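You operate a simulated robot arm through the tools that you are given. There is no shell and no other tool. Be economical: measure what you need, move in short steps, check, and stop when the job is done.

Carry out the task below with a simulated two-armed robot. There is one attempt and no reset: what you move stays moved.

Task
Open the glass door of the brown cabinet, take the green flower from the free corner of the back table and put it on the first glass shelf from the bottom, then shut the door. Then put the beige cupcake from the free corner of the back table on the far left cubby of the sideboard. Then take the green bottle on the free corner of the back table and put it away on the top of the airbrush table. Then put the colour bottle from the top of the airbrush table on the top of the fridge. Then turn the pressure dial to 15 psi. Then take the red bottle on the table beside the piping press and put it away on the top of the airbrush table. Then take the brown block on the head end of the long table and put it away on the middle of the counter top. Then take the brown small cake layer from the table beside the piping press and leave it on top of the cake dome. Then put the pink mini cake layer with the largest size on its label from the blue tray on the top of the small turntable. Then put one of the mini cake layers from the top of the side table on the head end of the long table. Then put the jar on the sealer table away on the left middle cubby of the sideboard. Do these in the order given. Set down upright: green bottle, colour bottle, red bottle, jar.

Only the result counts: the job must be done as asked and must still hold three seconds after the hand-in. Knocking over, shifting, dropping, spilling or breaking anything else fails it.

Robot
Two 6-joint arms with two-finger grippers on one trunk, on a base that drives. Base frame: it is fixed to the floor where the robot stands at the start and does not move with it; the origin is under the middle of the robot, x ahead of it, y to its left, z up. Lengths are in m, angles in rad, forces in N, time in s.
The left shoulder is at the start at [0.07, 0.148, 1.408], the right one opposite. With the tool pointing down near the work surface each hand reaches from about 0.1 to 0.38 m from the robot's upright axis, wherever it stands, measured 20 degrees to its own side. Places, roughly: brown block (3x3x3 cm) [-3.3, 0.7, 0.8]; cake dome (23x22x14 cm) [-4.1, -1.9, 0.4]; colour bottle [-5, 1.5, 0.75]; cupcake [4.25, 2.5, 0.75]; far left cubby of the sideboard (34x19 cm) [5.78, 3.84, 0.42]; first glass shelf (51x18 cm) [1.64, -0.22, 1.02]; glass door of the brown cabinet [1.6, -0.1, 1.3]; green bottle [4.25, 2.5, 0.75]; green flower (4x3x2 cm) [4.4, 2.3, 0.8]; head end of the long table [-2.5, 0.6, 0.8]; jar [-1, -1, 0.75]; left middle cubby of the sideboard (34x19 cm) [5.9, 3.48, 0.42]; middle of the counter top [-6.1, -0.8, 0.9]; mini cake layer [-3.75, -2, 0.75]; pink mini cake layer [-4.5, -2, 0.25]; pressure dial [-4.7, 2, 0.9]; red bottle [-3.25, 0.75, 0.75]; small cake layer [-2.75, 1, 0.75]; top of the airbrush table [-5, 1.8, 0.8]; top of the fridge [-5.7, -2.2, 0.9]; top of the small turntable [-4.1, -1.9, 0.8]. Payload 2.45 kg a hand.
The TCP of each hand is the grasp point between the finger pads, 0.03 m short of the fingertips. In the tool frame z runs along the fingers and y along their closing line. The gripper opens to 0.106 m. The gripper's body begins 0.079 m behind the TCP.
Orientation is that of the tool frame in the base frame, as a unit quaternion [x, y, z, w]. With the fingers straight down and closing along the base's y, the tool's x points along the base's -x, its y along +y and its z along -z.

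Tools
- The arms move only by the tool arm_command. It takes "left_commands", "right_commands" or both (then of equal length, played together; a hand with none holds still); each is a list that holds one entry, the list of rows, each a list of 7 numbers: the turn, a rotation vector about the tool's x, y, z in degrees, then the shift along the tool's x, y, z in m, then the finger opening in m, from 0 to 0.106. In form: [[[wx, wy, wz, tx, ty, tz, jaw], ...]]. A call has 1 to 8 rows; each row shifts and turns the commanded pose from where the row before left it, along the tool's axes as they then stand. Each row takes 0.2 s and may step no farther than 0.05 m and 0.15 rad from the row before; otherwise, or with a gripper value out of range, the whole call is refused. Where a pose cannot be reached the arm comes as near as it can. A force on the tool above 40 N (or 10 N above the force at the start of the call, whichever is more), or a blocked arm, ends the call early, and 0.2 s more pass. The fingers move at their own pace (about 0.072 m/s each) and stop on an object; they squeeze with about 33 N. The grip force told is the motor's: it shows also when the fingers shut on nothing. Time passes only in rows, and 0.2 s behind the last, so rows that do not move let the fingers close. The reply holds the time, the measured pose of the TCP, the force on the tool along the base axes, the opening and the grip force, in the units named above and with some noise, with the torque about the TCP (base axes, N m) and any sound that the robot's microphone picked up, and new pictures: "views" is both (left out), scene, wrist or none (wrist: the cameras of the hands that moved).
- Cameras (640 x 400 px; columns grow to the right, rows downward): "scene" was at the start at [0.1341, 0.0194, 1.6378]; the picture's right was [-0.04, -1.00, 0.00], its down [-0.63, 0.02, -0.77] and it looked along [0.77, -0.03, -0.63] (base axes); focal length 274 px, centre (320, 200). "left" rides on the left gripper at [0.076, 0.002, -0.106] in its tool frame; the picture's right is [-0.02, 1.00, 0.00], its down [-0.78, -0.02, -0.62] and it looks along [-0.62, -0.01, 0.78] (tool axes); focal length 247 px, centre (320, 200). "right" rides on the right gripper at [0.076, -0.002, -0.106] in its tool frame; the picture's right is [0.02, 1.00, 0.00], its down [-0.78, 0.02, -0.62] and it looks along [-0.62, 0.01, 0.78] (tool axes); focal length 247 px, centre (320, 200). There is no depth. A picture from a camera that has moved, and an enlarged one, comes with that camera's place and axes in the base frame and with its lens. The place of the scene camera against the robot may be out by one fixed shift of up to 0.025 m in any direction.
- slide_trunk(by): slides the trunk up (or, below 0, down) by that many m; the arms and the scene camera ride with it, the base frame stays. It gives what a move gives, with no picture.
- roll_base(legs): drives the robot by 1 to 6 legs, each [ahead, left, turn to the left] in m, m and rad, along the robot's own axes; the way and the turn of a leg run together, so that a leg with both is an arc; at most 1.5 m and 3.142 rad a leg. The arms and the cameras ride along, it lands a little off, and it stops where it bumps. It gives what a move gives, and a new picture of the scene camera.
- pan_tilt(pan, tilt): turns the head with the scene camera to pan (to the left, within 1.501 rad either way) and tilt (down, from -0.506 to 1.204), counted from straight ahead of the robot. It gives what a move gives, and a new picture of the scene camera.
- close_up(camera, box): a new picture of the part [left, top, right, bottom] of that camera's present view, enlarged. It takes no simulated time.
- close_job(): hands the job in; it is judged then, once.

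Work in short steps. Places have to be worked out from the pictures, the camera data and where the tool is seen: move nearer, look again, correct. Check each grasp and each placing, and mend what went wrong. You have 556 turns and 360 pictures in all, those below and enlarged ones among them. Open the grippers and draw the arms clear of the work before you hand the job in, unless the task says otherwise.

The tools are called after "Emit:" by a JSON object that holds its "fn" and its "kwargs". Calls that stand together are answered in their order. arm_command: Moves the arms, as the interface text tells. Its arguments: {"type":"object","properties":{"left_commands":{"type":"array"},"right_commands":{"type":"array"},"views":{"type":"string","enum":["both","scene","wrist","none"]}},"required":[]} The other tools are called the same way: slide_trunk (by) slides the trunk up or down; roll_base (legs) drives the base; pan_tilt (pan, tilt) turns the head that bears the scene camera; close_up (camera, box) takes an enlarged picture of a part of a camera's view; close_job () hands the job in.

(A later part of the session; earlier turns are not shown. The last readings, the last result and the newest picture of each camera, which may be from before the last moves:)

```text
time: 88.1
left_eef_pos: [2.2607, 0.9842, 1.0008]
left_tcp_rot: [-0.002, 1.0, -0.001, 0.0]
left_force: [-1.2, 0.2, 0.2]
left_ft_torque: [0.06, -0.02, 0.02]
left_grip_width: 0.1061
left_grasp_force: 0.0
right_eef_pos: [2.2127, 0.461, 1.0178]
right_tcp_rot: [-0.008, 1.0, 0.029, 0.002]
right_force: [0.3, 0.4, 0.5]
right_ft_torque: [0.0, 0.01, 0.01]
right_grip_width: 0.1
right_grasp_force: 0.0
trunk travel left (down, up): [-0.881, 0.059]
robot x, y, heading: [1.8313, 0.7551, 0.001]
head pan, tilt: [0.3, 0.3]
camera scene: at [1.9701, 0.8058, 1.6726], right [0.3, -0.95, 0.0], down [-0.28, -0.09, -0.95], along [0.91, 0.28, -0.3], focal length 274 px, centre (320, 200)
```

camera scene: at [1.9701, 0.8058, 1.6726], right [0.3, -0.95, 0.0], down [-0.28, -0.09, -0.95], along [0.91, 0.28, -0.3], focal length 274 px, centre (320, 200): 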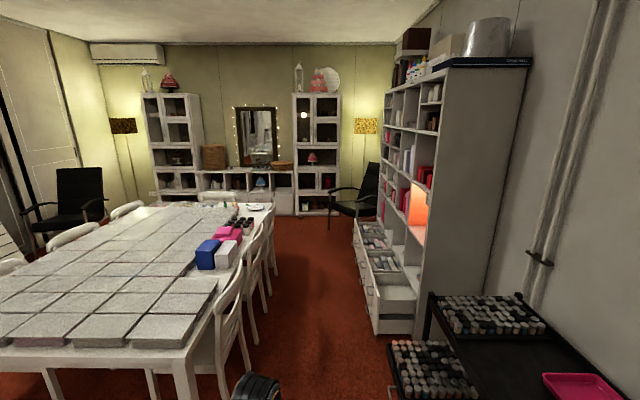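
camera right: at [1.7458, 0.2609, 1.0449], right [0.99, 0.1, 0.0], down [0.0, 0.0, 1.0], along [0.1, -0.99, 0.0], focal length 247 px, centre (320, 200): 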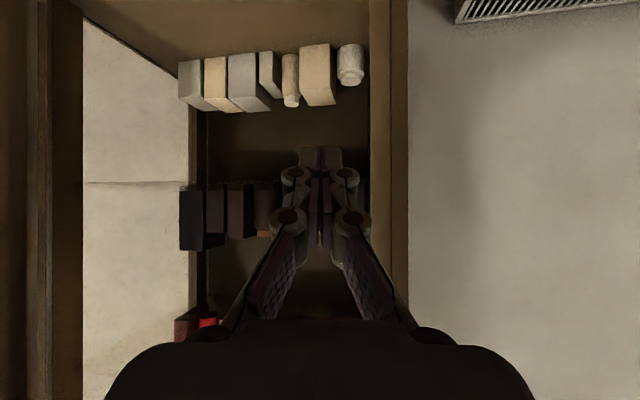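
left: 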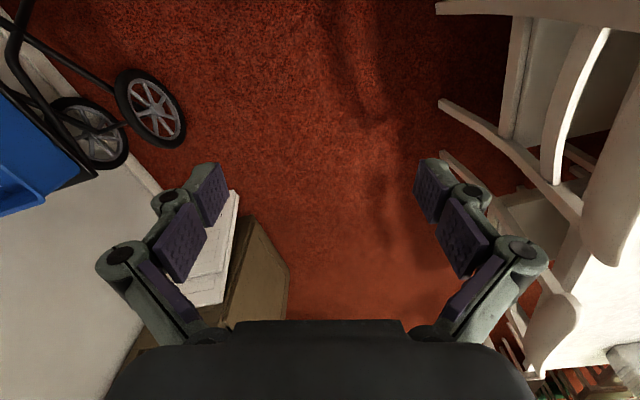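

The back table's free corner is at its far right end. I drive along the aisle between the chairs and the cart/drawers.

Emit:
{"fn": "roll_base", "kwargs": {"legs": [[0.77, 0.36, 0], [0.8, 0.17, 0.1]]}}

```text
time: 96.5
left_eef_pos: [3.7821, 1.6028, 1.0004]
left_tcp_rot: [-0.054, 0.999, 0.0, 0.001]
left_force: [0.4, -0.6, 0.7]
left_ft_torque: [0.02, -0.06, -0.03]
left_grip_width: 0.1062
left_grasp_force: 0.2
right_eef_pos: [3.7871, 1.0786, 1.0188]
right_tcp_rot: [-0.06, 0.998, 0.028, 0.0]
right_force: [-0.2, -0.3, 0.8]
right_ft_torque: [0.05, -0.04, 0.01]
right_grip_width: 0.0998
right_grasp_force: 0.0
trunk travel left (down, up): [-0.881, 0.059]
robot x, y, heading: [3.3804, 1.3281, 0.107]
head pan, tilt: [0.3, 0.3]
camera scene: at [3.5123, 1.3965, 1.6728], right [0.4, -0.92, 0.0], down [-0.27, -0.12, -0.96], along [0.88, 0.38, -0.3], focal length 274 px, centre (320, 200)
```

scene: 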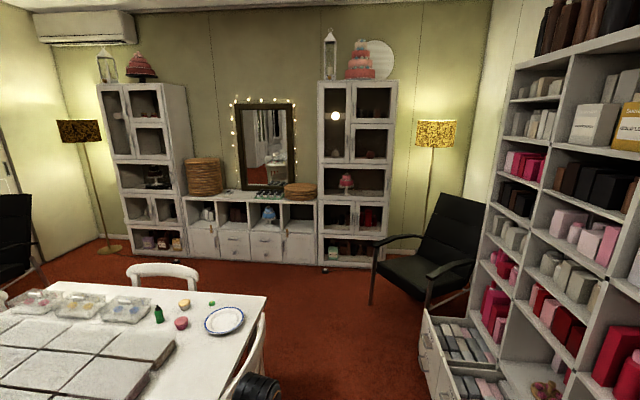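

The flower (4.36,2.35), cupcake (4.29,2.46) and green bottle (4.17,2.49) are visible. I go round the corner to the far end of the table and turn back facing it.

Emit:
{"fn": "roll_base", "kwargs": {"legs": [[0.825, 0, 0], [0.753, 0.45, 0], [0, 0, 3.1], [-0.05, 0, 0.25]]}}

Emit:
{"fn": "pan_tilt", "kwargs": {"pan": -0.2, "tilt": 0.7}}

```text
time: 113.3
left_eef_pos: [4.6187, 1.5948, 1.0006]
left_tcp_rot: [0.986, 0.168, -0.001, -0.001]
left_force: [-0.9, 0.5, -0.1]
left_ft_torque: [-0.04, -0.03, 0.0]
left_grip_width: 0.106
left_grasp_force: 0.1
right_eef_pos: [4.4918, 2.1049, 1.017]
right_tcp_rot: [0.984, 0.174, 0.004, 0.029]
right_force: [-0.1, -0.1, -0.6]
right_ft_torque: [0.03, 0.0, 0.04]
right_grip_width: 0.1
right_grasp_force: 0.0
trunk travel left (down, up): [-0.881, 0.059]
robot x, y, heading: [4.9479, 1.9493, -2.802]
head pan, tilt: [0.3, 0.3]
camera scene: at [4.8247, 1.9018, 1.6726], right [-0.6, 0.8, 0.0], down [0.24, 0.18, -0.95], along [-0.77, -0.57, -0.3], focal length 274 px, centre (320, 200)
```

scene: 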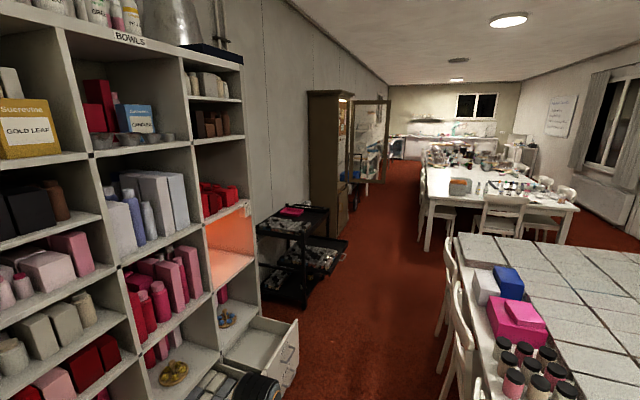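

```text
time: 114.2
left_eef_pos: [4.6194, 1.5949, 1.0012]
left_tcp_rot: [0.986, 0.168, -0.001, -0.001]
left_force: [-0.4, -0.3, 0.2]
left_ft_torque: [-0.04, 0.01, 0.04]
left_grip_width: 0.1057
left_grasp_force: 0.0
right_eef_pos: [4.4943, 2.1043, 1.0185]
right_tcp_rot: [0.984, 0.174, 0.002, 0.028]
right_force: [-0.4, 0.5, -0.4]
right_ft_torque: [0.0, 0.01, -0.01]
right_grip_width: 0.1002
right_grasp_force: 0.1
trunk travel left (down, up): [-0.881, 0.059]
robot x, y, heading: [4.95, 1.9518, -2.805]
head pan, tilt: [-0.201, 0.7]
camera scene: at [4.8173, 1.946, 1.6367], right [-0.14, 0.99, 0.0], down [0.64, 0.09, -0.77], along [-0.76, -0.1, -0.64], focal length 274 px, centre (320, 200)
```

scene: 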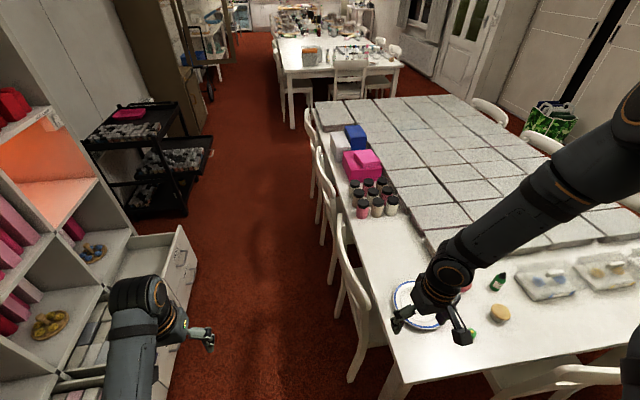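

I need to know exactly where the end chair stands relative to the corner. Look down right.

Emit:
{"fn": "pan_tilt", "kwargs": {"pan": -0.7, "tilt": 0.95}}

```text
time: 115.2
left_eef_pos: [4.6206, 1.5946, 1.0004]
left_tcp_rot: [0.986, 0.167, -0.001, 0.0]
left_force: [0.1, -0.5, 0.8]
left_ft_torque: [-0.03, -0.01, -0.01]
left_grip_width: 0.106
left_grasp_force: 0.1
right_eef_pos: [4.4949, 2.1037, 1.018]
right_tcp_rot: [0.984, 0.174, 0.002, 0.028]
right_force: [-0.4, 0.3, -0.2]
right_ft_torque: [-0.01, -0.01, 0.0]
right_grip_width: 0.1
right_grasp_force: 0.1
trunk travel left (down, up): [-0.881, 0.059]
robot x, y, heading: [4.9504, 1.9524, -2.806]
head pan, tilt: [-0.7, 0.949]
camera scene: at [4.8331, 1.9833, 1.6169], right [0.35, 0.94, 0.0], down [0.76, -0.29, -0.58], along [-0.54, 0.21, -0.81], focal length 274 px, centre (320, 200)
```

scene: 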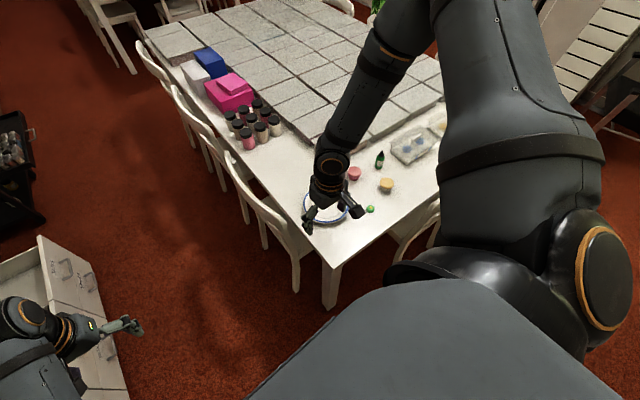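

The end chair begins at y≈2.5, so standing at (4.84,2.24) is OK. I move there and lower the trunk for reach.

Emit:
{"fn": "roll_base", "kwargs": {"legs": [[0, -0.3, 0]]}}

Emit:
{"fn": "slide_trunk", "kwargs": {"by": -0.12}}

Emit:
{"fn": "arm_command", "kwargs": {"right_commands": [[[0, 0, 1.2, 0, 0, 0, 0.07], [0, 0, 0, 0, 0, 0, 0.07]]], "views": "both"}}

```text
time: 117.2
left_eef_pos: [4.5201, 1.8778, 0.9999]
left_tcp_rot: [0.986, 0.169, -0.002, -0.001]
left_force: [0.6, 0.0, -0.1]
left_ft_torque: [0.04, 0.04, 0.0]
left_grip_width: 0.106
left_grasp_force: 0.1
right_eef_pos: [4.3934, 2.3881, 1.0191]
right_tcp_rot: [0.984, 0.175, 0.003, 0.027]
right_force: [0.4, 0.4, 0.5]
right_ft_torque: [0.02, -0.01, 0.0]
right_grip_width: 0.0999
right_grasp_force: 0.0
trunk travel left (down, up): [-0.881, 0.059]
robot x, y, heading: [4.849, 2.2414, -2.8]
head pan, tilt: [-0.7, 0.949]
camera scene: at [4.7333, 2.2664, 1.6169], right [0.35, 0.94, 0.0], down [0.76, -0.28, -0.58], along [-0.55, 0.21, -0.81], focal length 274 px, centre (320, 200)
```

scene: 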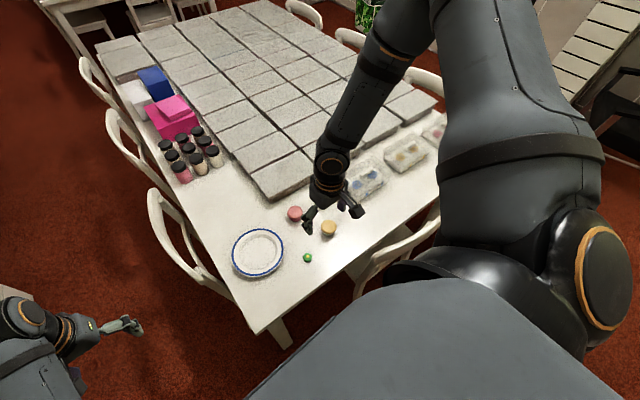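

```text
time: 118.7
left_eef_pos: [4.5197, 1.8796, 0.8815]
left_tcp_rot: [0.986, 0.169, -0.001, 0.0]
left_force: [0.2, 0.3, 0.2]
left_ft_torque: [-0.02, 0.04, -0.01]
left_grip_width: 0.1061
left_grasp_force: 0.0
right_eef_pos: [4.3934, 2.3882, 0.8978]
right_tcp_rot: [0.984, 0.175, 0.003, 0.027]
right_force: [0.7, -0.2, 0.3]
right_ft_torque: [0.0, -0.01, -0.04]
right_grip_width: 0.1001
right_grasp_force: 0.0
trunk travel left (down, up): [-0.761, 0.179]
robot x, y, heading: [4.848, 2.2357, -2.805]
head pan, tilt: [-0.7, 0.949]
```

```text
time: 119.3
left_eef_pos: [4.5201, 1.8792, 0.8809]
left_tcp_rot: [0.985, 0.17, 0.0, 0.0]
left_force: [0.3, 1.0, -0.4]
left_ft_torque: [-0.02, 0.0, -0.02]
left_grip_width: 0.106
left_grasp_force: 0.1
right_eef_pos: [4.3931, 2.3891, 0.8995]
right_tcp_rot: [0.986, 0.166, 0.003, 0.029]
right_force: [-0.2, 0.1, 0.6]
right_ft_torque: [0.0, 0.01, 0.02]
right_grip_width: 0.0698
right_grasp_force: 0.0
trunk travel left (down, up): [-0.761, 0.179]
robot x, y, heading: [4.8506, 2.2389, -2.803]
head pan, tilt: [-0.7, 0.949]
camera scene: at [4.7325, 2.2688, 1.4968], right [0.35, 0.94, 0.0], down [0.76, -0.29, -0.58], along [-0.54, 0.2, -0.81], focal length 274 px, centre (320, 200)
camera right: at [4.4636, 2.422, 1.0051], right [0.35, -0.94, 0.06], down [-0.74, -0.24, 0.62], along [-0.57, -0.26, -0.78], focal length 247 px, centre (320, 200)
```

scene: 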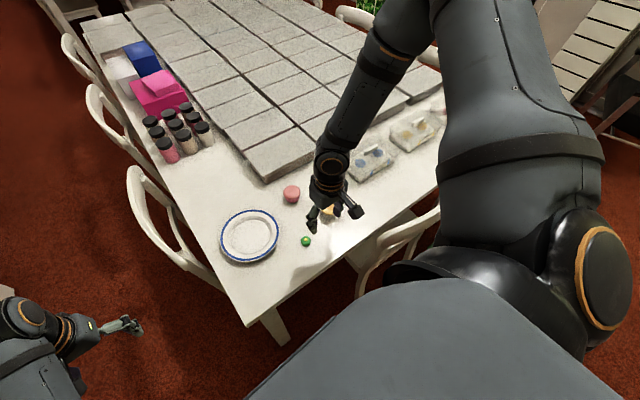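
right: 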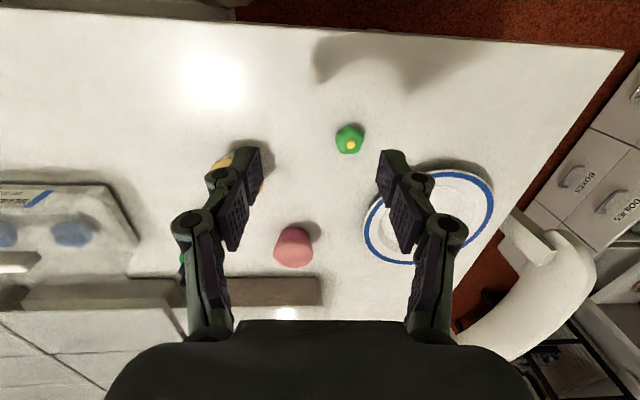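

Flower at about (4.373, 2.341). I centre above it, fix the small roll, and descend to 0.80.

Emit:
{"fn": "arm_command", "kwargs": {"right_commands": [[[3.3, 0, 0, -0.017, 0.019, 0.02, 0.06], [0, 0, 0, -0.018, 0.02, 0.025, 0.06], [0, 0, 0, 0, 0, 0.025, 0.06], [0, 0, 0, 0, 0, 0.015, 0.06], [0, 0, 0, 0, 0, 0, 0.06]]], "views": "wrist"}}

```text
time: 120.5
left_eef_pos: [4.5204, 1.8788, 0.88]
left_tcp_rot: [0.986, 0.169, -0.001, 0.0]
left_force: [0.6, 1.4, 0.5]
left_ft_torque: [0.02, 0.03, 0.0]
left_grip_width: 0.1061
left_grasp_force: 0.1
right_eef_pos: [4.3923, 2.4197, 0.8432]
right_tcp_rot: [0.986, 0.165, -0.002, 0.001]
right_force: [0.3, 0.3, -0.5]
right_ft_torque: [-0.02, 0.01, 0.03]
right_grip_width: 0.0598
right_grasp_force: 0.1
right hand out of reach, approached as far as the arm can: row 1, 2, 3, 4
trunk travel left (down, up): [-0.761, 0.179]
robot x, y, heading: [4.8491, 2.237, -2.802]
head pan, tilt: [-0.7, 0.949]
camera right: at [4.4647, 2.4474, 0.9499], right [0.35, -0.94, 0.0], down [-0.73, -0.27, 0.63], along [-0.59, -0.22, -0.78], focal length 247 px, centre (320, 200)
```

right: 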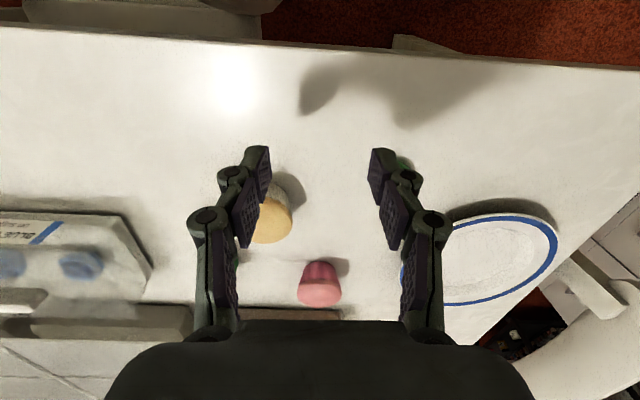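

Limited reach at this height; a lower trunk gives more. I raise the hand, lower the trunk 0.12, and redo.

Emit:
{"fn": "arm_command", "kwargs": {"right_commands": [[[0, 0, 0, 0, 0.02, -0.045, 0.06], [0, 0, 0, 0, 0.02, -0.045, 0.06], [0, 0, 0, 0, 0.02, -0.045, 0.06]]], "views": "none"}}

Emit:
{"fn": "slide_trunk", "kwargs": {"by": -0.12}}

```text
time: 121.3
left_eef_pos: [4.5217, 1.8802, 0.8808]
left_tcp_rot: [0.986, 0.169, -0.002, 0.001]
left_force: [0.4, 0.1, -0.3]
left_ft_torque: [-0.01, 0.03, 0.01]
left_grip_width: 0.1059
left_grasp_force: 0.1
right_eef_pos: [4.4156, 2.3758, 0.9831]
right_tcp_rot: [0.986, 0.166, -0.003, 0.001]
right_force: [-0.4, 1.0, 0.3]
right_ft_torque: [0.02, -0.02, 0.01]
right_grip_width: 0.0603
right_grasp_force: 0.1
right hand out of reach, approached as far as the arm can: row 2, 3
trunk travel left (down, up): [-0.761, 0.179]
robot x, y, heading: [4.8485, 2.239, -2.804]
head pan, tilt: [-0.7, 0.949]
```

```text
time: 122.8
left_eef_pos: [4.5207, 1.8801, 0.761]
left_tcp_rot: [0.986, 0.169, 0.0, 0.0]
left_force: [-0.1, -1.0, -0.6]
left_ft_torque: [0.01, -0.01, 0.0]
left_grip_width: 0.1062
left_grasp_force: 0.0
right_eef_pos: [4.4137, 2.3769, 0.8614]
right_tcp_rot: [0.986, 0.165, -0.003, 0.001]
right_force: [-0.8, -0.4, -0.2]
right_ft_torque: [-0.04, 0.02, 0.0]
right_grip_width: 0.06
right_grasp_force: 0.1
trunk travel left (down, up): [-0.641, 0.299]
robot x, y, heading: [4.8496, 2.2355, -2.801]
head pan, tilt: [-0.7, 0.949]
```

Emit:
{"fn": "arm_command", "kwargs": {"right_commands": [[[0, 0, 0, -0.025, 0.01, 0.0, 0.06], [0, 0, 0, -0.026, 0.01, 0.0, 0.06], [0, 0, 0, 0, 0, 0.03, 0.06], [0, 0, 0, 0, 0, 0.025, 0.06], [0, 0, 0, 0, 0, 0, 0.06]]], "views": "wrist"}}

```text
time: 124.0
left_eef_pos: [4.5208, 1.8793, 0.7605]
left_tcp_rot: [0.985, 0.17, -0.001, 0.001]
left_force: [0.2, 0.1, -0.2]
left_ft_torque: [0.0, 0.01, 0.02]
left_grip_width: 0.1064
left_grasp_force: 0.0
right_eef_pos: [4.383, 2.3904, 0.8151]
right_tcp_rot: [0.986, 0.165, -0.003, 0.002]
right_force: [-0.1, 1.0, -0.8]
right_ft_torque: [-0.03, 0.01, 0.02]
right_grip_width: 0.0603
right_grasp_force: 0.0
right hand out of reach, approached as far as the arm can: row 1, 2, 3, 4
trunk travel left (down, up): [-0.641, 0.299]
robot x, y, heading: [4.85, 2.2376, -2.805]
head pan, tilt: [-0.7, 0.949]
camera right: at [4.4558, 2.4188, 0.9213], right [0.35, -0.94, 0.0], down [-0.73, -0.27, 0.63], along [-0.59, -0.22, -0.78], focal length 247 px, centre (320, 200)
```

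right: 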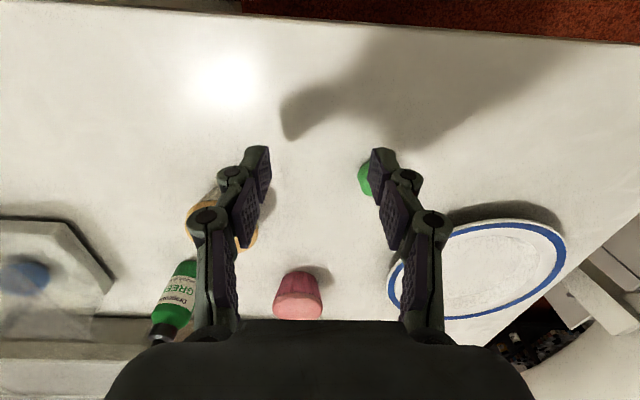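

The arm seems wrist-limited when moving inward at fixed yaw. The flower is round, so I raise slightly, yaw the hand left and try again.

Emit:
{"fn": "arm_command", "kwargs": {"right_commands": [[[0, 0, 0, 0, -0.02, -0.04, 0.06], [0, 0, -8, 0, 0, 0, 0.06], [0, 0, -8, 0, 0, 0, 0.06], [0, 0, -8, 0, 0, 0, 0.06], [0, 0, -8, 0, 0, 0, 0.06]]], "views": "none"}}

```text
time: 125.2
left_eef_pos: [4.52, 1.8791, 0.7603]
left_tcp_rot: [0.986, 0.169, -0.001, 0.0]
left_force: [-0.6, -0.1, -0.5]
left_ft_torque: [-0.03, -0.01, 0.02]
left_grip_width: 0.1061
left_grasp_force: 0.0
right_eef_pos: [4.3766, 2.4106, 0.8554]
right_tcp_rot: [0.902, 0.432, -0.002, 0.0]
right_force: [-1.1, -0.4, -0.4]
right_ft_torque: [0.01, 0.01, 0.01]
right_grip_width: 0.0598
right_grasp_force: 0.0
trunk travel left (down, up): [-0.641, 0.299]
robot x, y, heading: [4.8499, 2.2408, -2.808]
head pan, tilt: [-0.7, 0.949]
```

Emit:
{"fn": "arm_command", "kwargs": {"right_commands": [[[0, 0, 0, -0.028, 0.02, 0.0, 0.06], [0, 0, 0, -0.028, 0.02, 0.0, 0.06], [0, 0, 0, 0, 0, 0.03, 0.06], [0, 0, 0, 0, 0, 0.02, 0.06], [0, 0, 0, 0, 0, 0, 0.06]]], "views": "both"}}

```text
time: 126.4
left_eef_pos: [4.5207, 1.879, 0.7608]
left_tcp_rot: [0.986, 0.169, -0.001, 0.0]
left_force: [0.5, -1.2, -0.2]
left_ft_torque: [0.0, -0.06, -0.02]
left_grip_width: 0.1059
left_grasp_force: 0.1
right_eef_pos: [4.3835, 2.392, 0.8126]
right_tcp_rot: [0.903, 0.43, -0.003, 0.001]
right_force: [0.6, 0.3, -0.4]
right_ft_torque: [-0.05, 0.02, -0.02]
right_grip_width: 0.0601
right_grasp_force: 0.1
right hand out of reach, approached as far as the arm can: row 1, 2, 3, 4
trunk travel left (down, up): [-0.641, 0.299]
robot x, y, heading: [4.849, 2.2348, -2.805]
head pan, tilt: [-0.7, 0.949]
camera scene: at [4.7328, 2.2692, 1.3769], right [0.35, 0.94, 0.0], down [0.76, -0.29, -0.58], along [-0.55, 0.2, -0.81], focal length 274 px, centre (320, 200)
camera right: at [4.4305, 2.4535, 0.9202], right [0.79, -0.61, 0.0], down [-0.48, -0.62, 0.63], along [-0.38, -0.5, -0.78], focal length 247 px, centre (320, 200)
```

scene: 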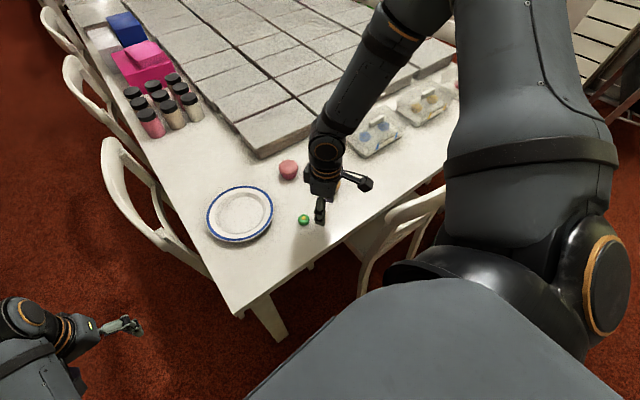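
right: 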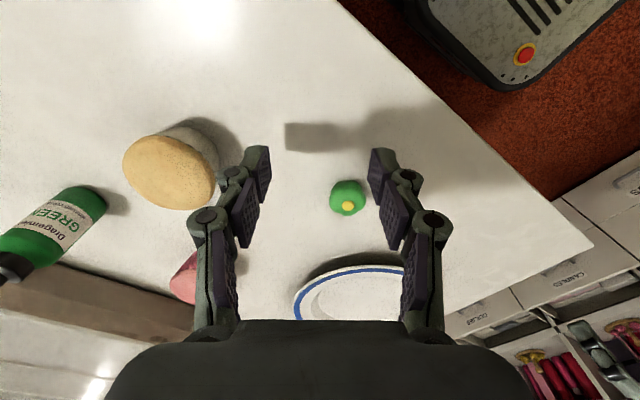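

The right arm is in an awkward elbow branch. I use the left arm instead from the corner: raise the trunk, turn right and reposition.

Emit:
{"fn": "slide_trunk", "kwargs": {"by": 0.22}}

Emit:
{"fn": "roll_base", "kwargs": {"legs": [[-0.05, 0.15, 0], [0, 0, -1.37]]}}

Emit:
{"fn": "pan_tilt", "kwargs": {"pan": 0.5, "tilt": 0.9}}

```text
time: 128.7
left_eef_pos: [4.5196, 1.88, 0.9799]
left_tcp_rot: [0.986, 0.169, -0.001, 0.0]
left_force: [0.2, -0.1, 0.2]
left_ft_torque: [0.02, 0.0, 0.03]
left_grip_width: 0.1061
left_grasp_force: 0.0
right_eef_pos: [4.3814, 2.3905, 1.0325]
right_tcp_rot: [0.903, 0.431, -0.003, 0.001]
right_force: [0.4, 0.6, -0.3]
right_ft_torque: [0.01, 0.01, 0.02]
right_grip_width: 0.0601
right_grasp_force: 0.0
trunk travel left (down, up): [-0.861, 0.079]
robot x, y, heading: [4.8485, 2.242, -2.803]
head pan, tilt: [-0.7, 0.949]
```

```text
time: 133.6
left_eef_pos: [4.5355, 2.3707, 0.9806]
left_tcp_rot: [0.866, -0.501, -0.001, 0.0]
left_force: [0.3, 0.3, 0.4]
left_ft_torque: [-0.01, -0.02, 0.01]
left_grip_width: 0.1058
left_grasp_force: 0.1
right_eef_pos: [5.0135, 2.6003, 1.0329]
right_tcp_rot: [0.969, -0.246, -0.003, -0.001]
right_force: [0.7, -0.4, 0.3]
right_ft_torque: [-0.01, -0.01, -0.03]
right_grip_width: 0.0601
right_grasp_force: 0.1
trunk travel left (down, up): [-0.861, 0.079]
robot x, y, heading: [4.9495, 2.1147, 2.098]
head pan, tilt: [-0.7, 0.949]
camera scene: at [4.933, 2.2507, 1.5968], right [0.98, -0.18, 0.0], down [-0.14, -0.8, -0.58], along [0.1, 0.57, -0.81], focal length 274 px, centre (320, 200)
```

scene: 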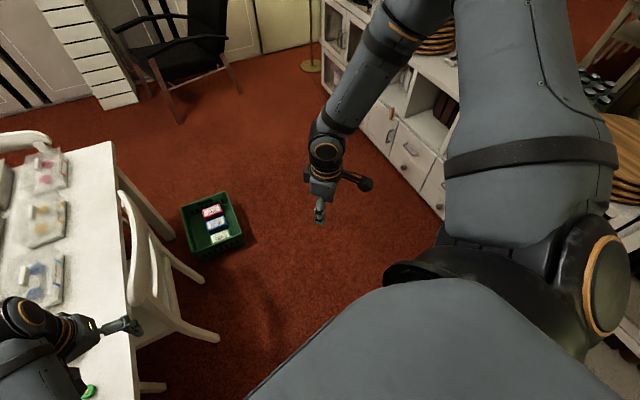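

```text
time: 135.0
left_eef_pos: [4.5342, 2.3722, 0.981]
left_tcp_rot: [0.866, -0.5, -0.001, -0.001]
left_force: [0.3, -0.5, -0.6]
left_ft_torque: [0.01, 0.04, -0.02]
left_grip_width: 0.1061
left_grasp_force: 0.0
right_eef_pos: [5.0142, 2.602, 1.0339]
right_tcp_rot: [0.969, -0.247, -0.003, -0.002]
right_force: [0.6, 1.3, 0.0]
right_ft_torque: [-0.01, 0.02, -0.01]
right_grip_width: 0.0597
right_grasp_force: 0.1
trunk travel left (down, up): [-0.861, 0.079]
robot x, y, heading: [4.945, 2.1146, 2.093]
head pan, tilt: [0.499, 0.901]
camera scene: at [4.8561, 2.2187, 1.6004], right [0.52, 0.85, 0.0], down [0.67, -0.41, -0.62], along [-0.53, 0.32, -0.78], focal length 274 px, centre (320, 200)
```

scene: 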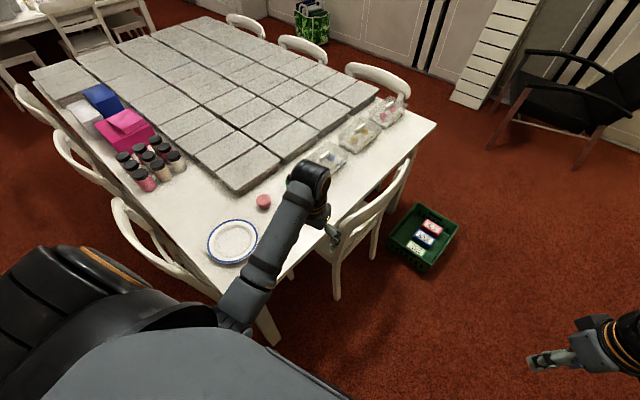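

Clear view now. The left hand is 0.16 m off the flower in −x; shift the base and lower the trunk.

Emit:
{"fn": "roll_base", "kwargs": {"legs": [[0.053, 0.155, 0]]}}

Emit:
{"fn": "slide_trunk", "kwargs": {"by": -0.1}}

Emit:
{"fn": "arm_command", "kwargs": {"left_commands": [[[0, 0, 0, 0, 0, 0, 0.07], [0, 0, 0, 0, 0, 0, 0.07]]], "views": "wrist"}}

```text
time: 136.4
left_eef_pos: [4.3762, 2.3383, 0.9822]
left_tcp_rot: [0.866, -0.5, -0.001, 0.001]
left_force: [0.6, -0.1, 0.9]
left_ft_torque: [-0.06, 0.01, 0.0]
left_grip_width: 0.1058
left_grasp_force: 0.0
right_eef_pos: [4.8535, 2.5673, 1.0317]
right_tcp_rot: [0.969, -0.246, -0.004, -0.001]
right_force: [0.1, -1.3, -0.3]
right_ft_torque: [0.01, 0.08, 0.02]
right_grip_width: 0.0599
right_grasp_force: 0.0
trunk travel left (down, up): [-0.861, 0.079]
robot x, y, heading: [4.7867, 2.08, 2.095]
head pan, tilt: [0.499, 0.901]
camera scene: at [4.6983, 2.186, 1.6006], right [0.52, 0.85, 0.0], down [0.67, -0.41, -0.62], along [-0.53, 0.32, -0.78], focal length 274 px, centre (320, 200)
```

scene: 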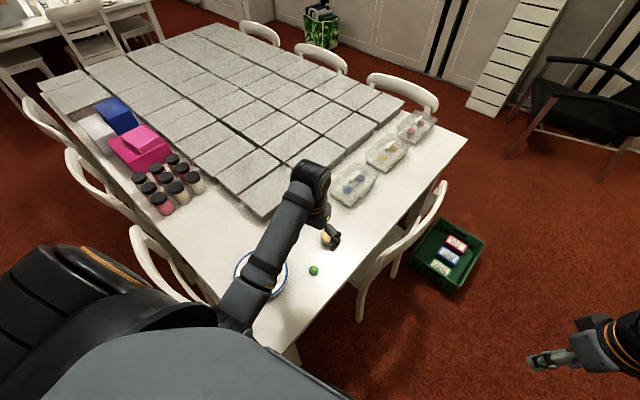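

```text
time: 137.7
left_eef_pos: [4.3737, 2.3385, 0.8804]
left_tcp_rot: [0.866, -0.5, 0.0, -0.001]
left_force: [-0.2, 1.2, -0.3]
left_ft_torque: [0.02, -0.03, -0.01]
left_grip_width: 0.1059
left_grasp_force: 0.0
right_eef_pos: [4.8518, 2.5665, 0.9343]
right_tcp_rot: [0.969, -0.246, -0.003, -0.002]
right_force: [0.4, 0.0, 0.0]
right_ft_torque: [-0.04, 0.0, -0.01]
right_grip_width: 0.0599
right_grasp_force: 0.1
trunk travel left (down, up): [-0.761, 0.179]
robot x, y, heading: [4.787, 2.0786, 2.098]
head pan, tilt: [0.499, 0.901]
```

```text
time: 138.3
left_eef_pos: [4.3731, 2.3378, 0.8809]
left_tcp_rot: [0.866, -0.5, 0.0, -0.002]
left_force: [-0.2, -0.4, -0.5]
left_ft_torque: [0.03, 0.02, -0.02]
left_grip_width: 0.0698
left_grasp_force: 0.0
right_eef_pos: [4.8523, 2.5681, 0.9342]
right_tcp_rot: [0.97, -0.245, -0.003, -0.002]
right_force: [-1.3, 0.2, 0.4]
right_ft_torque: [0.02, 0.0, 0.0]
right_grip_width: 0.0599
right_grasp_force: 0.0
trunk travel left (down, up): [-0.761, 0.179]
robot x, y, heading: [4.7892, 2.0811, 2.101]
head pan, tilt: [0.499, 0.901]
camera left: at [4.4103, 2.2702, 0.9873], right [-0.88, -0.48, 0.0], down [-0.38, 0.69, 0.62], along [-0.3, 0.55, -0.78], focal length 247 px, centre (320, 200)
```

left: 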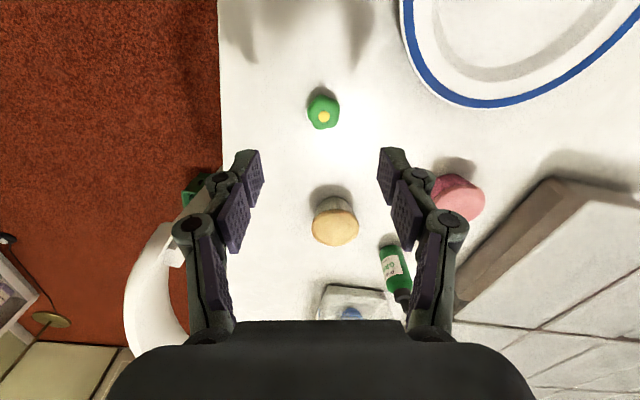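

Flower directly beneath. Descend to 0.786 and close.

Emit:
{"fn": "arm_command", "kwargs": {"left_commands": [[[0, 0, 0, 0, 0, 0.03, 0.06], [0, 0, 0, 0, 0, 0.03, 0.06], [0, 0, 0, 0, 0, 0.02, 0.06], [0, 0, 0, 0, 0, 0.014, 0.06], [0, 0, 0, 0, 0, 0, 0.06]]], "views": "wrist"}}

```text
time: 139.5
left_eef_pos: [4.3749, 2.3381, 0.7852]
left_tcp_rot: [0.866, -0.5, -0.001, -0.001]
left_force: [0.2, -1.0, 0.3]
left_ft_torque: [0.0, -0.03, 0.0]
left_grip_width: 0.0601
left_grasp_force: 0.0
right_eef_pos: [4.8523, 2.5669, 0.9333]
right_tcp_rot: [0.969, -0.245, -0.002, -0.002]
right_force: [-0.6, 0.0, 0.3]
right_ft_torque: [-0.01, -0.01, -0.02]
right_grip_width: 0.06
right_grasp_force: 0.0
trunk travel left (down, up): [-0.761, 0.179]
robot x, y, heading: [4.7872, 2.0787, 2.097]
head pan, tilt: [0.499, 0.901]
camera left: at [4.4108, 2.2709, 0.8927], right [-0.88, -0.48, 0.0], down [-0.38, 0.69, 0.62], along [-0.3, 0.55, -0.78], focal length 247 px, centre (320, 200)
```

left: 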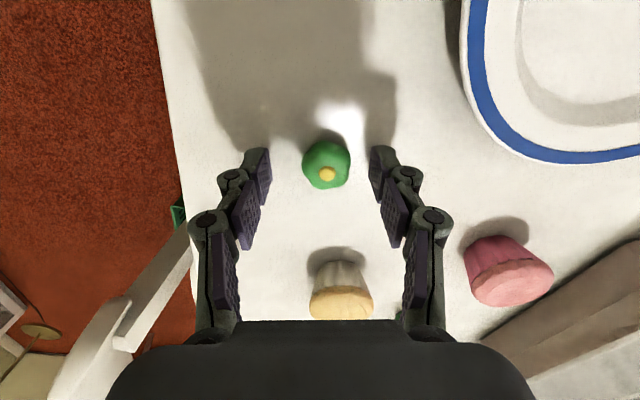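

Emit:
{"fn": "arm_command", "kwargs": {"left_commands": [[[0, 0, 0, 0, 0, 0.003, 0.0], [0, 0, 0, 0, 0, 0, 0.0], [0, 0, 0, 0, 0, 0, 0.0], [0, 0, 0, 0, 0, 0, 0.0], [0, 0, 0, 0, 0, -0.04, 0.0], [0, 0, 0, 0, 0, -0.04, 0.0]]], "views": "wrist"}}

```text
time: 140.9
left_eef_pos: [4.3727, 2.3374, 0.8646]
left_tcp_rot: [0.866, -0.5, 0.0, -0.001]
left_force: [-0.3, -0.3, 0.2]
left_ft_torque: [0.01, 0.01, 0.04]
left_grip_width: 0.0277
left_grasp_force: 33.2
right_eef_pos: [4.8517, 2.5676, 0.9342]
right_tcp_rot: [0.969, -0.246, -0.003, -0.002]
right_force: [0.7, -0.2, 0.4]
right_ft_torque: [0.0, 0.02, -0.02]
right_grip_width: 0.0599
right_grasp_force: 0.1
trunk travel left (down, up): [-0.761, 0.179]
robot x, y, heading: [4.7859, 2.0794, 2.099]
head pan, tilt: [0.499, 0.901]
camera left: at [4.4098, 2.2702, 0.9714], right [-0.88, -0.48, 0.0], down [-0.38, 0.69, 0.62], along [-0.3, 0.55, -0.78], focal length 247 px, centre (320, 200)
```

left: 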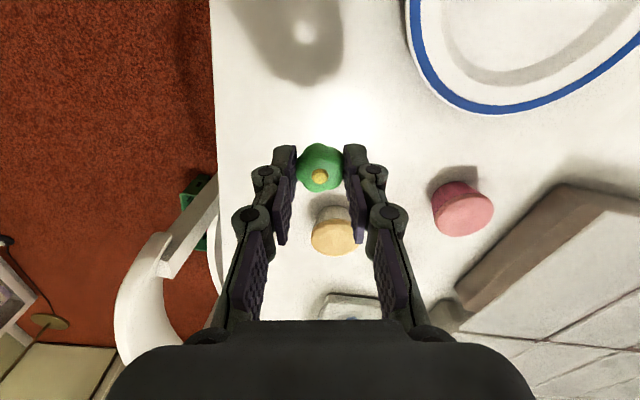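

Flower held (28 mm). I back away from the table into free floor and try to bring the right arm back to its normal elbow posture by stretching it forward.

Emit:
{"fn": "roll_base", "kwargs": {"legs": [[-0.1, -0.25, 0]]}}

Emit:
{"fn": "arm_command", "kwargs": {"right_commands": [[[0, -8.4, 0, 0, 0, 0, 0.06], [0, -8.4, 0, 0, 0, 0, 0.06], [0, -8.4, 0, 0, 0, 0, 0.06], [0, -8.4, 0, 0, 0, 0, 0.06], [0, -8.4, 0, 0, 0, 0.03, 0.06], [0, -8.4, 0, 0, 0, 0.04, 0.06], [0, 0, 0, -0.02, 0, 0.04, 0.06], [0, 0, 0, -0.03, 0, 0.04, 0.06]]], "views": "none"}}

Emit:
{"fn": "arm_command", "kwargs": {"right_commands": [[[5, 0, 4, -0.03, 0, 0.04, 0.06], [5, 0, 4, -0.03, 0, 0.04, 0.06], [5, 0, 4, -0.03, 0, 0.04, 0.06], [5, 0, 4, -0.03, 0, 0.04, 0.06]]], "views": "none"}}

Emit:
{"fn": "pan_tilt", "kwargs": {"pan": -0.4, "tilt": 0.8}}

```text
time: 142.8
left_eef_pos: [4.6357, 2.3726, 0.8644]
left_tcp_rot: [0.867, -0.499, -0.001, -0.001]
left_force: [-0.3, 0.3, 0.1]
left_ft_torque: [-0.02, 0.01, -0.02]
left_grip_width: 0.0276
left_grasp_force: 32.9
right_eef_pos: [5.1137, 2.6019, 0.9337]
right_tcp_rot: [0.969, -0.246, -0.003, -0.001]
right_force: [-0.8, 0.2, 1.0]
right_ft_torque: [0.04, -0.03, 0.03]
right_grip_width: 0.06
right_grasp_force: 0.1
trunk travel left (down, up): [-0.761, 0.179]
robot x, y, heading: [5.0476, 2.1142, 2.095]
head pan, tilt: [0.499, 0.901]
camera scene: at [4.9563, 2.2201, 1.5004], right [0.52, 0.85, 0.0], down [0.67, -0.41, -0.62], along [-0.53, 0.32, -0.78], focal length 274 px, centre (320, 200)
```

scene: 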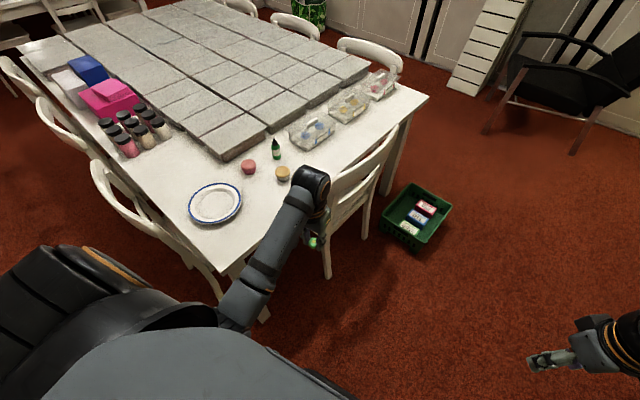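

```text
time: 144.6
left_eef_pos: [4.6378, 2.3728, 0.8653]
left_tcp_rot: [0.866, -0.5, -0.002, 0.0]
left_force: [0.1, 0.6, -0.3]
left_ft_torque: [0.0, 0.03, -0.02]
left_grip_width: 0.0274
left_grasp_force: 32.9
right_eef_pos: [5.0258, 2.6587, 0.8947]
right_tcp_rot: [0.895, -0.241, -0.353, -0.126]
right_force: [0.8, -0.1, -0.2]
right_ft_torque: [-0.04, 0.04, -0.01]
right_grip_width: 0.06
right_grasp_force: 0.0
right hand out of reach, approached as far as the arm can: row 3, 4, 5, 7, 8
trunk travel left (down, up): [-0.761, 0.179]
robot x, y, heading: [5.0479, 2.1135, 2.096]
head pan, tilt: [0.499, 0.901]
```

```text
time: 145.6
left_eef_pos: [4.6358, 2.3728, 0.8649]
left_tcp_rot: [0.866, -0.5, -0.001, -0.001]
left_force: [-0.5, 0.4, -0.1]
left_ft_torque: [-0.01, 0.02, -0.01]
left_grip_width: 0.0277
left_grasp_force: 32.5
right_eef_pos: [5.0775, 2.7772, 0.9107]
right_tcp_rot: [0.818, -0.42, -0.319, -0.23]
right_force: [-0.2, 0.1, -0.2]
right_ft_torque: [0.02, 0.0, 0.01]
right_grip_width: 0.06
right_grasp_force: 0.0
right hand out of reach, approached as far as the arm can: row 1, 2, 3, 4
trunk travel left (down, up): [-0.761, 0.179]
robot x, y, heading: [5.0493, 2.1159, 2.098]
head pan, tilt: [0.499, 0.901]
```

```text
time: 146.8
left_eef_pos: [4.6364, 2.3722, 0.8634]
left_tcp_rot: [0.867, -0.499, 0.0, -0.001]
left_force: [-0.8, 0.7, 0.1]
left_ft_torque: [0.0, -0.01, -0.03]
left_grip_width: 0.0274
left_grasp_force: 32.7
right_eef_pos: [5.078, 2.7761, 0.9079]
right_tcp_rot: [0.818, -0.419, -0.319, -0.23]
right_force: [0.8, -0.3, 0.4]
right_ft_torque: [0.02, -0.01, 0.0]
right_grip_width: 0.0601
right_grasp_force: 0.0
trunk travel left (down, up): [-0.761, 0.179]
robot x, y, heading: [5.0479, 2.1165, 2.094]
head pan, tilt: [-0.4, 0.799]
camera scene: at [5.0119, 2.2611, 1.5083], right [0.99, 0.13, 0.0], down [0.09, -0.71, -0.7], along [-0.09, 0.69, -0.72], focal length 274 px, centre (320, 200)
```

scene: 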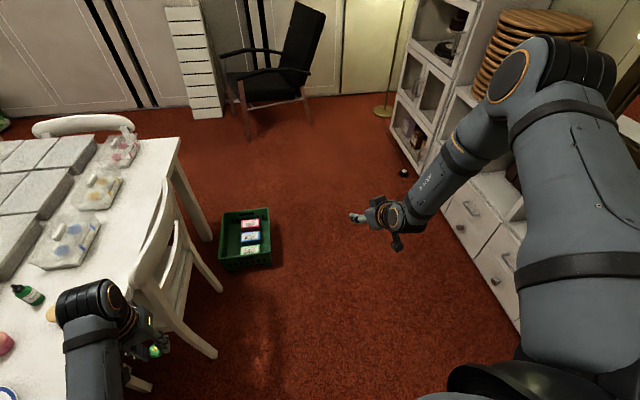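

The elbow is in the raised branch. I try to straighten the arm fully forward-up, which should let the elbow drop back.

Emit:
{"fn": "arm_command", "kwargs": {"right_commands": [[[0, 0, 0, -0.045, 0, 0, 0.06], [0, 0, 0, -0.045, 0, 0, 0.06], [0, 0, 0, -0.045, 0, 0, 0.06], [0, 0, 0, -0.045, 0, 0, 0.06], [0, 0, 0, -0.045, 0, 0, 0.06], [0, 0, 0, -0.045, 0, 0, 0.06], [0, 0, 0, -0.045, 0, 0, 0.06], [0, 0, 0, -0.045, 0, 0, 0.06]]], "views": "scene"}}

```text
time: 148.6
left_eef_pos: [4.6357, 2.3726, 0.8648]
left_tcp_rot: [0.867, -0.499, -0.001, -0.001]
left_force: [0.0, -0.2, 0.1]
left_ft_torque: [-0.02, 0.0, -0.04]
left_grip_width: 0.0277
left_grasp_force: 32.9
right_eef_pos: [5.0702, 2.9178, 1.1786]
right_tcp_rot: [0.819, -0.417, -0.319, -0.232]
right_force: [-0.2, -0.1, 0.2]
right_ft_torque: [0.01, -0.01, -0.02]
right_grip_width: 0.06
right_grasp_force: 0.1
right hand out of reach, approached as far as the arm can: row 1, 2, 3, 4, 5, 6, 7, 8
trunk travel left (down, up): [-0.761, 0.179]
robot x, y, heading: [5.0491, 2.1132, 2.093]
head pan, tilt: [-0.4, 0.799]
camera scene: at [5.0122, 2.2605, 1.5084], right [0.99, 0.13, 0.0], down [0.09, -0.71, -0.7], along [-0.09, 0.69, -0.72], focal length 274 px, centre (320, 200)
```

scene: 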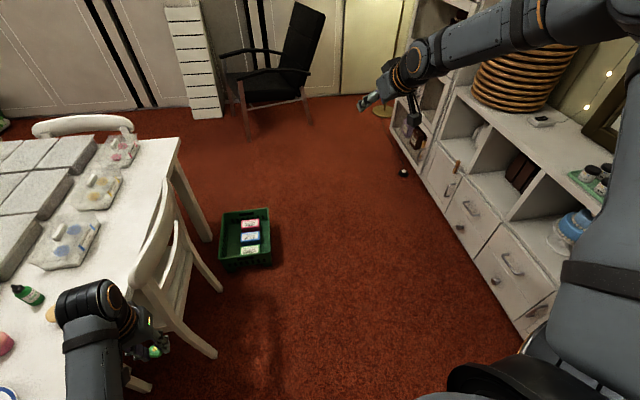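

Emit:
{"fn": "roll_base", "kwargs": {"legs": [[0, 0, 0.6]]}}

Emit:
{"fn": "arm_command", "kwargs": {"right_commands": [[[4, 0, 4, 0, -0.045, 0, 0.06], [4, 0, 4, 0, -0.045, 0, 0.06], [4, 0, 4, 0, -0.045, 0, 0.06], [4, 0, 4, 0, -0.045, 0, 0.06], [4, 0, 4, 0, -0.03, 0, 0.06], [4, 0, 4, 0, -0.03, 0, 0.06]]], "views": "scene"}}

```text
time: 150.7
left_eef_pos: [4.5624, 2.096, 0.8644]
left_tcp_rot: [0.975, -0.222, -0.001, -0.001]
left_force: [0.2, -0.4, -0.7]
left_ft_torque: [0.0, -0.01, 0.01]
left_grip_width: 0.0276
left_grasp_force: 32.6
right_eef_pos: [4.6172, 2.7922, 1.1782]
right_tcp_rot: [0.905, -0.161, -0.373, -0.127]
right_force: [0.0, -0.3, -0.3]
right_ft_torque: [0.0, 0.03, -0.01]
right_grip_width: 0.0602
right_grasp_force: 0.0
trunk travel left (down, up): [-0.761, 0.179]
robot x, y, heading: [5.0526, 2.1156, 2.688]
head pan, tilt: [-0.4, 0.799]
camera scene: at [4.949, 2.2203, 1.5084], right [0.75, 0.66, 0.0], down [0.47, -0.54, -0.7], along [-0.46, 0.52, -0.72], focal length 274 px, centre (320, 200)
```

scene: 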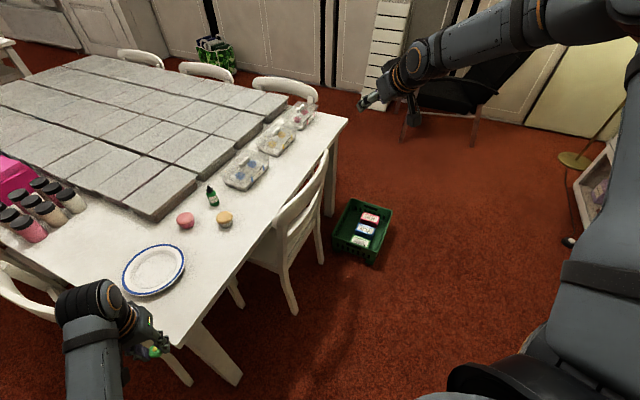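

```text
time: 152.1
left_eef_pos: [4.5629, 2.0966, 0.8642]
left_tcp_rot: [0.975, -0.223, 0.0, 0.0]
left_force: [0.4, -0.2, 0.3]
left_ft_torque: [-0.01, 0.03, 0.02]
left_grip_width: 0.0277
left_grasp_force: 32.8
right_eef_pos: [4.7542, 2.9831, 1.2018]
right_tcp_rot: [0.806, -0.417, -0.35, -0.23]
right_force: [0.6, 0.1, 0.5]
right_ft_torque: [0.0, 0.03, -0.01]
right_grip_width: 0.06
right_grasp_force: 0.0
trunk travel left (down, up): [-0.761, 0.179]
robot x, y, heading: [5.0483, 2.1147, 2.692]
head pan, tilt: [-0.4, 0.799]
camera scene: at [4.9494, 2.2204, 1.5084], right [0.75, 0.66, 0.0], down [0.47, -0.54, -0.7], along [-0.46, 0.52, -0.72], focal length 274 px, centre (320, 200)
```

scene: 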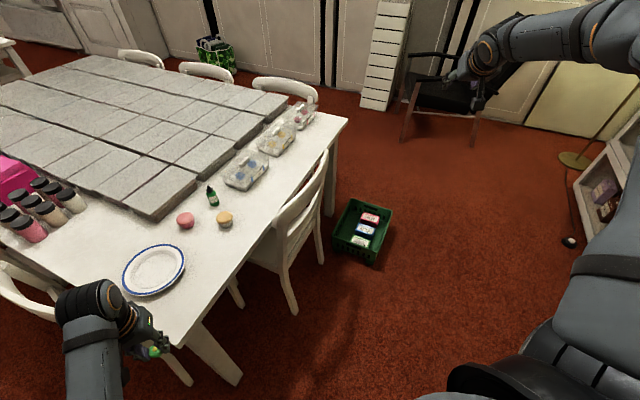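

Emit:
{"fn": "arm_command", "kwargs": {"right_commands": [[[0, 0, 0, -0.03, -0.02, 0.03, 0.06], [0, 0, 0, -0.03, -0.02, 0.03, 0.06], [0, 0, 0, -0.03, -0.02, 0.03, 0.06], [0, 0, 0, -0.03, -0.02, 0.03, 0.06], [0, 0, 0, -0.03, -0.02, 0.03, 0.06]]], "views": "scene"}}

```text
time: 153.2
left_eef_pos: [4.5635, 2.0977, 0.8646]
left_tcp_rot: [0.975, -0.222, 0.0, 0.0]
left_force: [-0.8, 0.2, 0.0]
left_ft_torque: [0.01, -0.05, -0.01]
left_grip_width: 0.0276
left_grasp_force: 33.0
right_eef_pos: [4.7455, 3.0431, 1.2104]
right_tcp_rot: [0.807, -0.417, -0.35, -0.23]
right_force: [0.7, 0.3, -0.8]
right_ft_torque: [0.01, -0.01, 0.01]
right_grip_width: 0.06
right_grasp_force: 0.1
right hand out of reach, approached as far as the arm can: row 2, 3, 4, 5
trunk travel left (down, up): [-0.761, 0.179]
robot x, y, heading: [5.0468, 2.1154, 2.69]
head pan, tilt: [-0.4, 0.799]
camera scene: at [4.9491, 2.22, 1.5084], right [0.75, 0.66, 0.0], down [0.47, -0.54, -0.7], along [-0.46, 0.52, -0.72], focal length 274 px, centre (320, 200)
```

scene: 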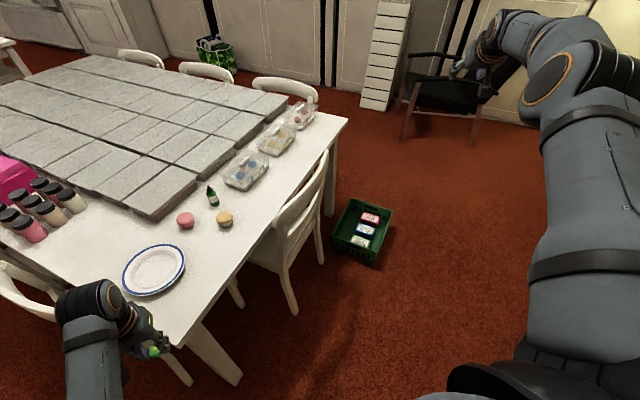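

Emit:
{"fn": "arm_command", "kwargs": {"right_commands": [[[0, 0, 0, 0.034, 0.0, 0.025, 0.06], [0, 0, 0, 0.034, 0.0, 0.025, 0.06], [0, 0, 0, 0.034, 0.0, 0.025, 0.06], [0, 0, 0, 0.034, 0.01, 0.02, 0.06], [0, 0, 0, 0.034, 0.01, 0.02, 0.06], [0, 0, 0, 0.034, 0.02, 0.0, 0.06], [0, 0, 0, 0.034, 0.02, 0.0, 0.06], [0, 0, 0, 0.034, 0.02, 0, 0.06]]], "views": "scene"}}

```text
time: 155.1
left_eef_pos: [4.5629, 2.0966, 0.8634]
left_tcp_rot: [0.975, -0.223, -0.002, -0.001]
left_force: [-1.0, 0.8, -0.3]
left_ft_torque: [0.01, 0.01, 0.0]
left_grip_width: 0.0278
left_grasp_force: 32.8
right_eef_pos: [4.7672, 2.9146, 0.9541]
right_tcp_rot: [0.807, -0.417, -0.35, -0.23]
right_force: [0.2, -0.3, 0.1]
right_ft_torque: [-0.01, 0.0, 0.0]
right_grip_width: 0.06
right_grasp_force: 0.0
right hand out of reach, approached as far as the arm can: row 2, 3, 4, 5, 6, 8
trunk travel left (down, up): [-0.761, 0.179]
robot x, y, heading: [5.05, 2.1125, 2.695]
head pan, tilt: [-0.4, 0.799]
camera scene: at [4.9484, 2.2194, 1.5084], right [0.75, 0.66, 0.0], down [0.47, -0.54, -0.7], along [-0.46, 0.52, -0.72], focal length 274 px, centre (320, 200)
```

scene: 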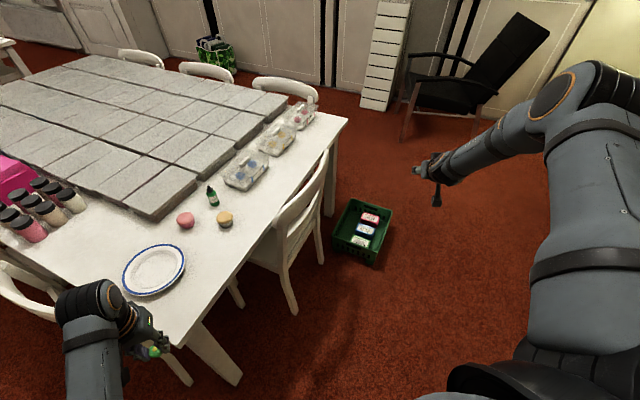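

Emit:
{"fn": "arm_command", "kwargs": {"right_commands": [[[0, 0, 0, 0.0207, 0.021, -0.0344, 0.06], [0, 0, 0, 0.0207, 0.021, -0.0344, 0.06], [0, 0, 0, 0.0207, 0.021, -0.0344, 0.06], [0, 0, 0, 0.0207, 0.021, -0.0344, 0.06], [0, 0, 0, 0.0207, 0.021, -0.0344, 0.06]]], "views": "none"}}

Emit:
{"fn": "arm_command", "kwargs": {"right_commands": [[[-6, -0.6, -5, 0, 0, 0, 0.06], [-6, -0.6, -5, 0, 0, 0, 0.06], [-6, -0.6, -5, 0, 0, 0, 0.06], [-6, -0.6, -5, 0, 0, 0, 0.06], [-6, -0.6, -5, 0, 0, 0, 0.06]]], "views": "scene"}}

```text
time: 156.2
left_eef_pos: [4.562, 2.0961, 0.8639]
left_tcp_rot: [0.975, -0.223, 0.0, -0.001]
left_force: [0.5, 0.5, 0.3]
left_ft_torque: [0.06, 0.01, 0.0]
left_grip_width: 0.0277
left_grasp_force: 32.6
right_eef_pos: [4.7851, 2.6882, 0.9797]
right_tcp_rot: [0.806, -0.417, -0.35, -0.232]
right_force: [0.2, -0.8, 0.2]
right_ft_torque: [0.03, -0.04, -0.05]
right_grip_width: 0.06
right_grasp_force: 0.0
trunk travel left (down, up): [-0.761, 0.179]
robot x, y, heading: [5.0517, 2.1155, 2.696]
head pan, tilt: [-0.4, 0.799]
```

```text
time: 157.4
left_eef_pos: [4.5602, 2.0976, 0.8625]
left_tcp_rot: [0.975, -0.223, 0.001, -0.002]
left_force: [-0.5, -0.4, -0.5]
left_ft_torque: [0.01, -0.06, 0.03]
left_grip_width: 0.0278
left_grasp_force: 32.6
right_eef_pos: [4.7476, 2.628, 0.9635]
right_tcp_rot: [0.9, -0.124, -0.407, -0.095]
right_force: [-0.5, -0.3, 0.0]
right_ft_torque: [-0.01, -0.01, -0.03]
right_grip_width: 0.0599
right_grasp_force: 0.0
right hand out of reach, approached as far as the arm can: row 3, 5
trunk travel left (down, up): [-0.761, 0.179]
robot x, y, heading: [5.0491, 2.1163, 2.692]
head pan, tilt: [-0.4, 0.799]
camera scene: at [4.9456, 2.219, 1.5081], right [0.75, 0.66, 0.0], down [0.47, -0.54, -0.7], along [-0.46, 0.52, -0.72], focal length 274 px, centre (320, 200)
```

scene: 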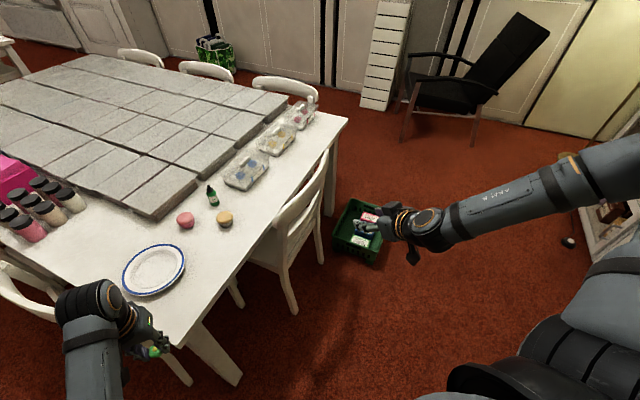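

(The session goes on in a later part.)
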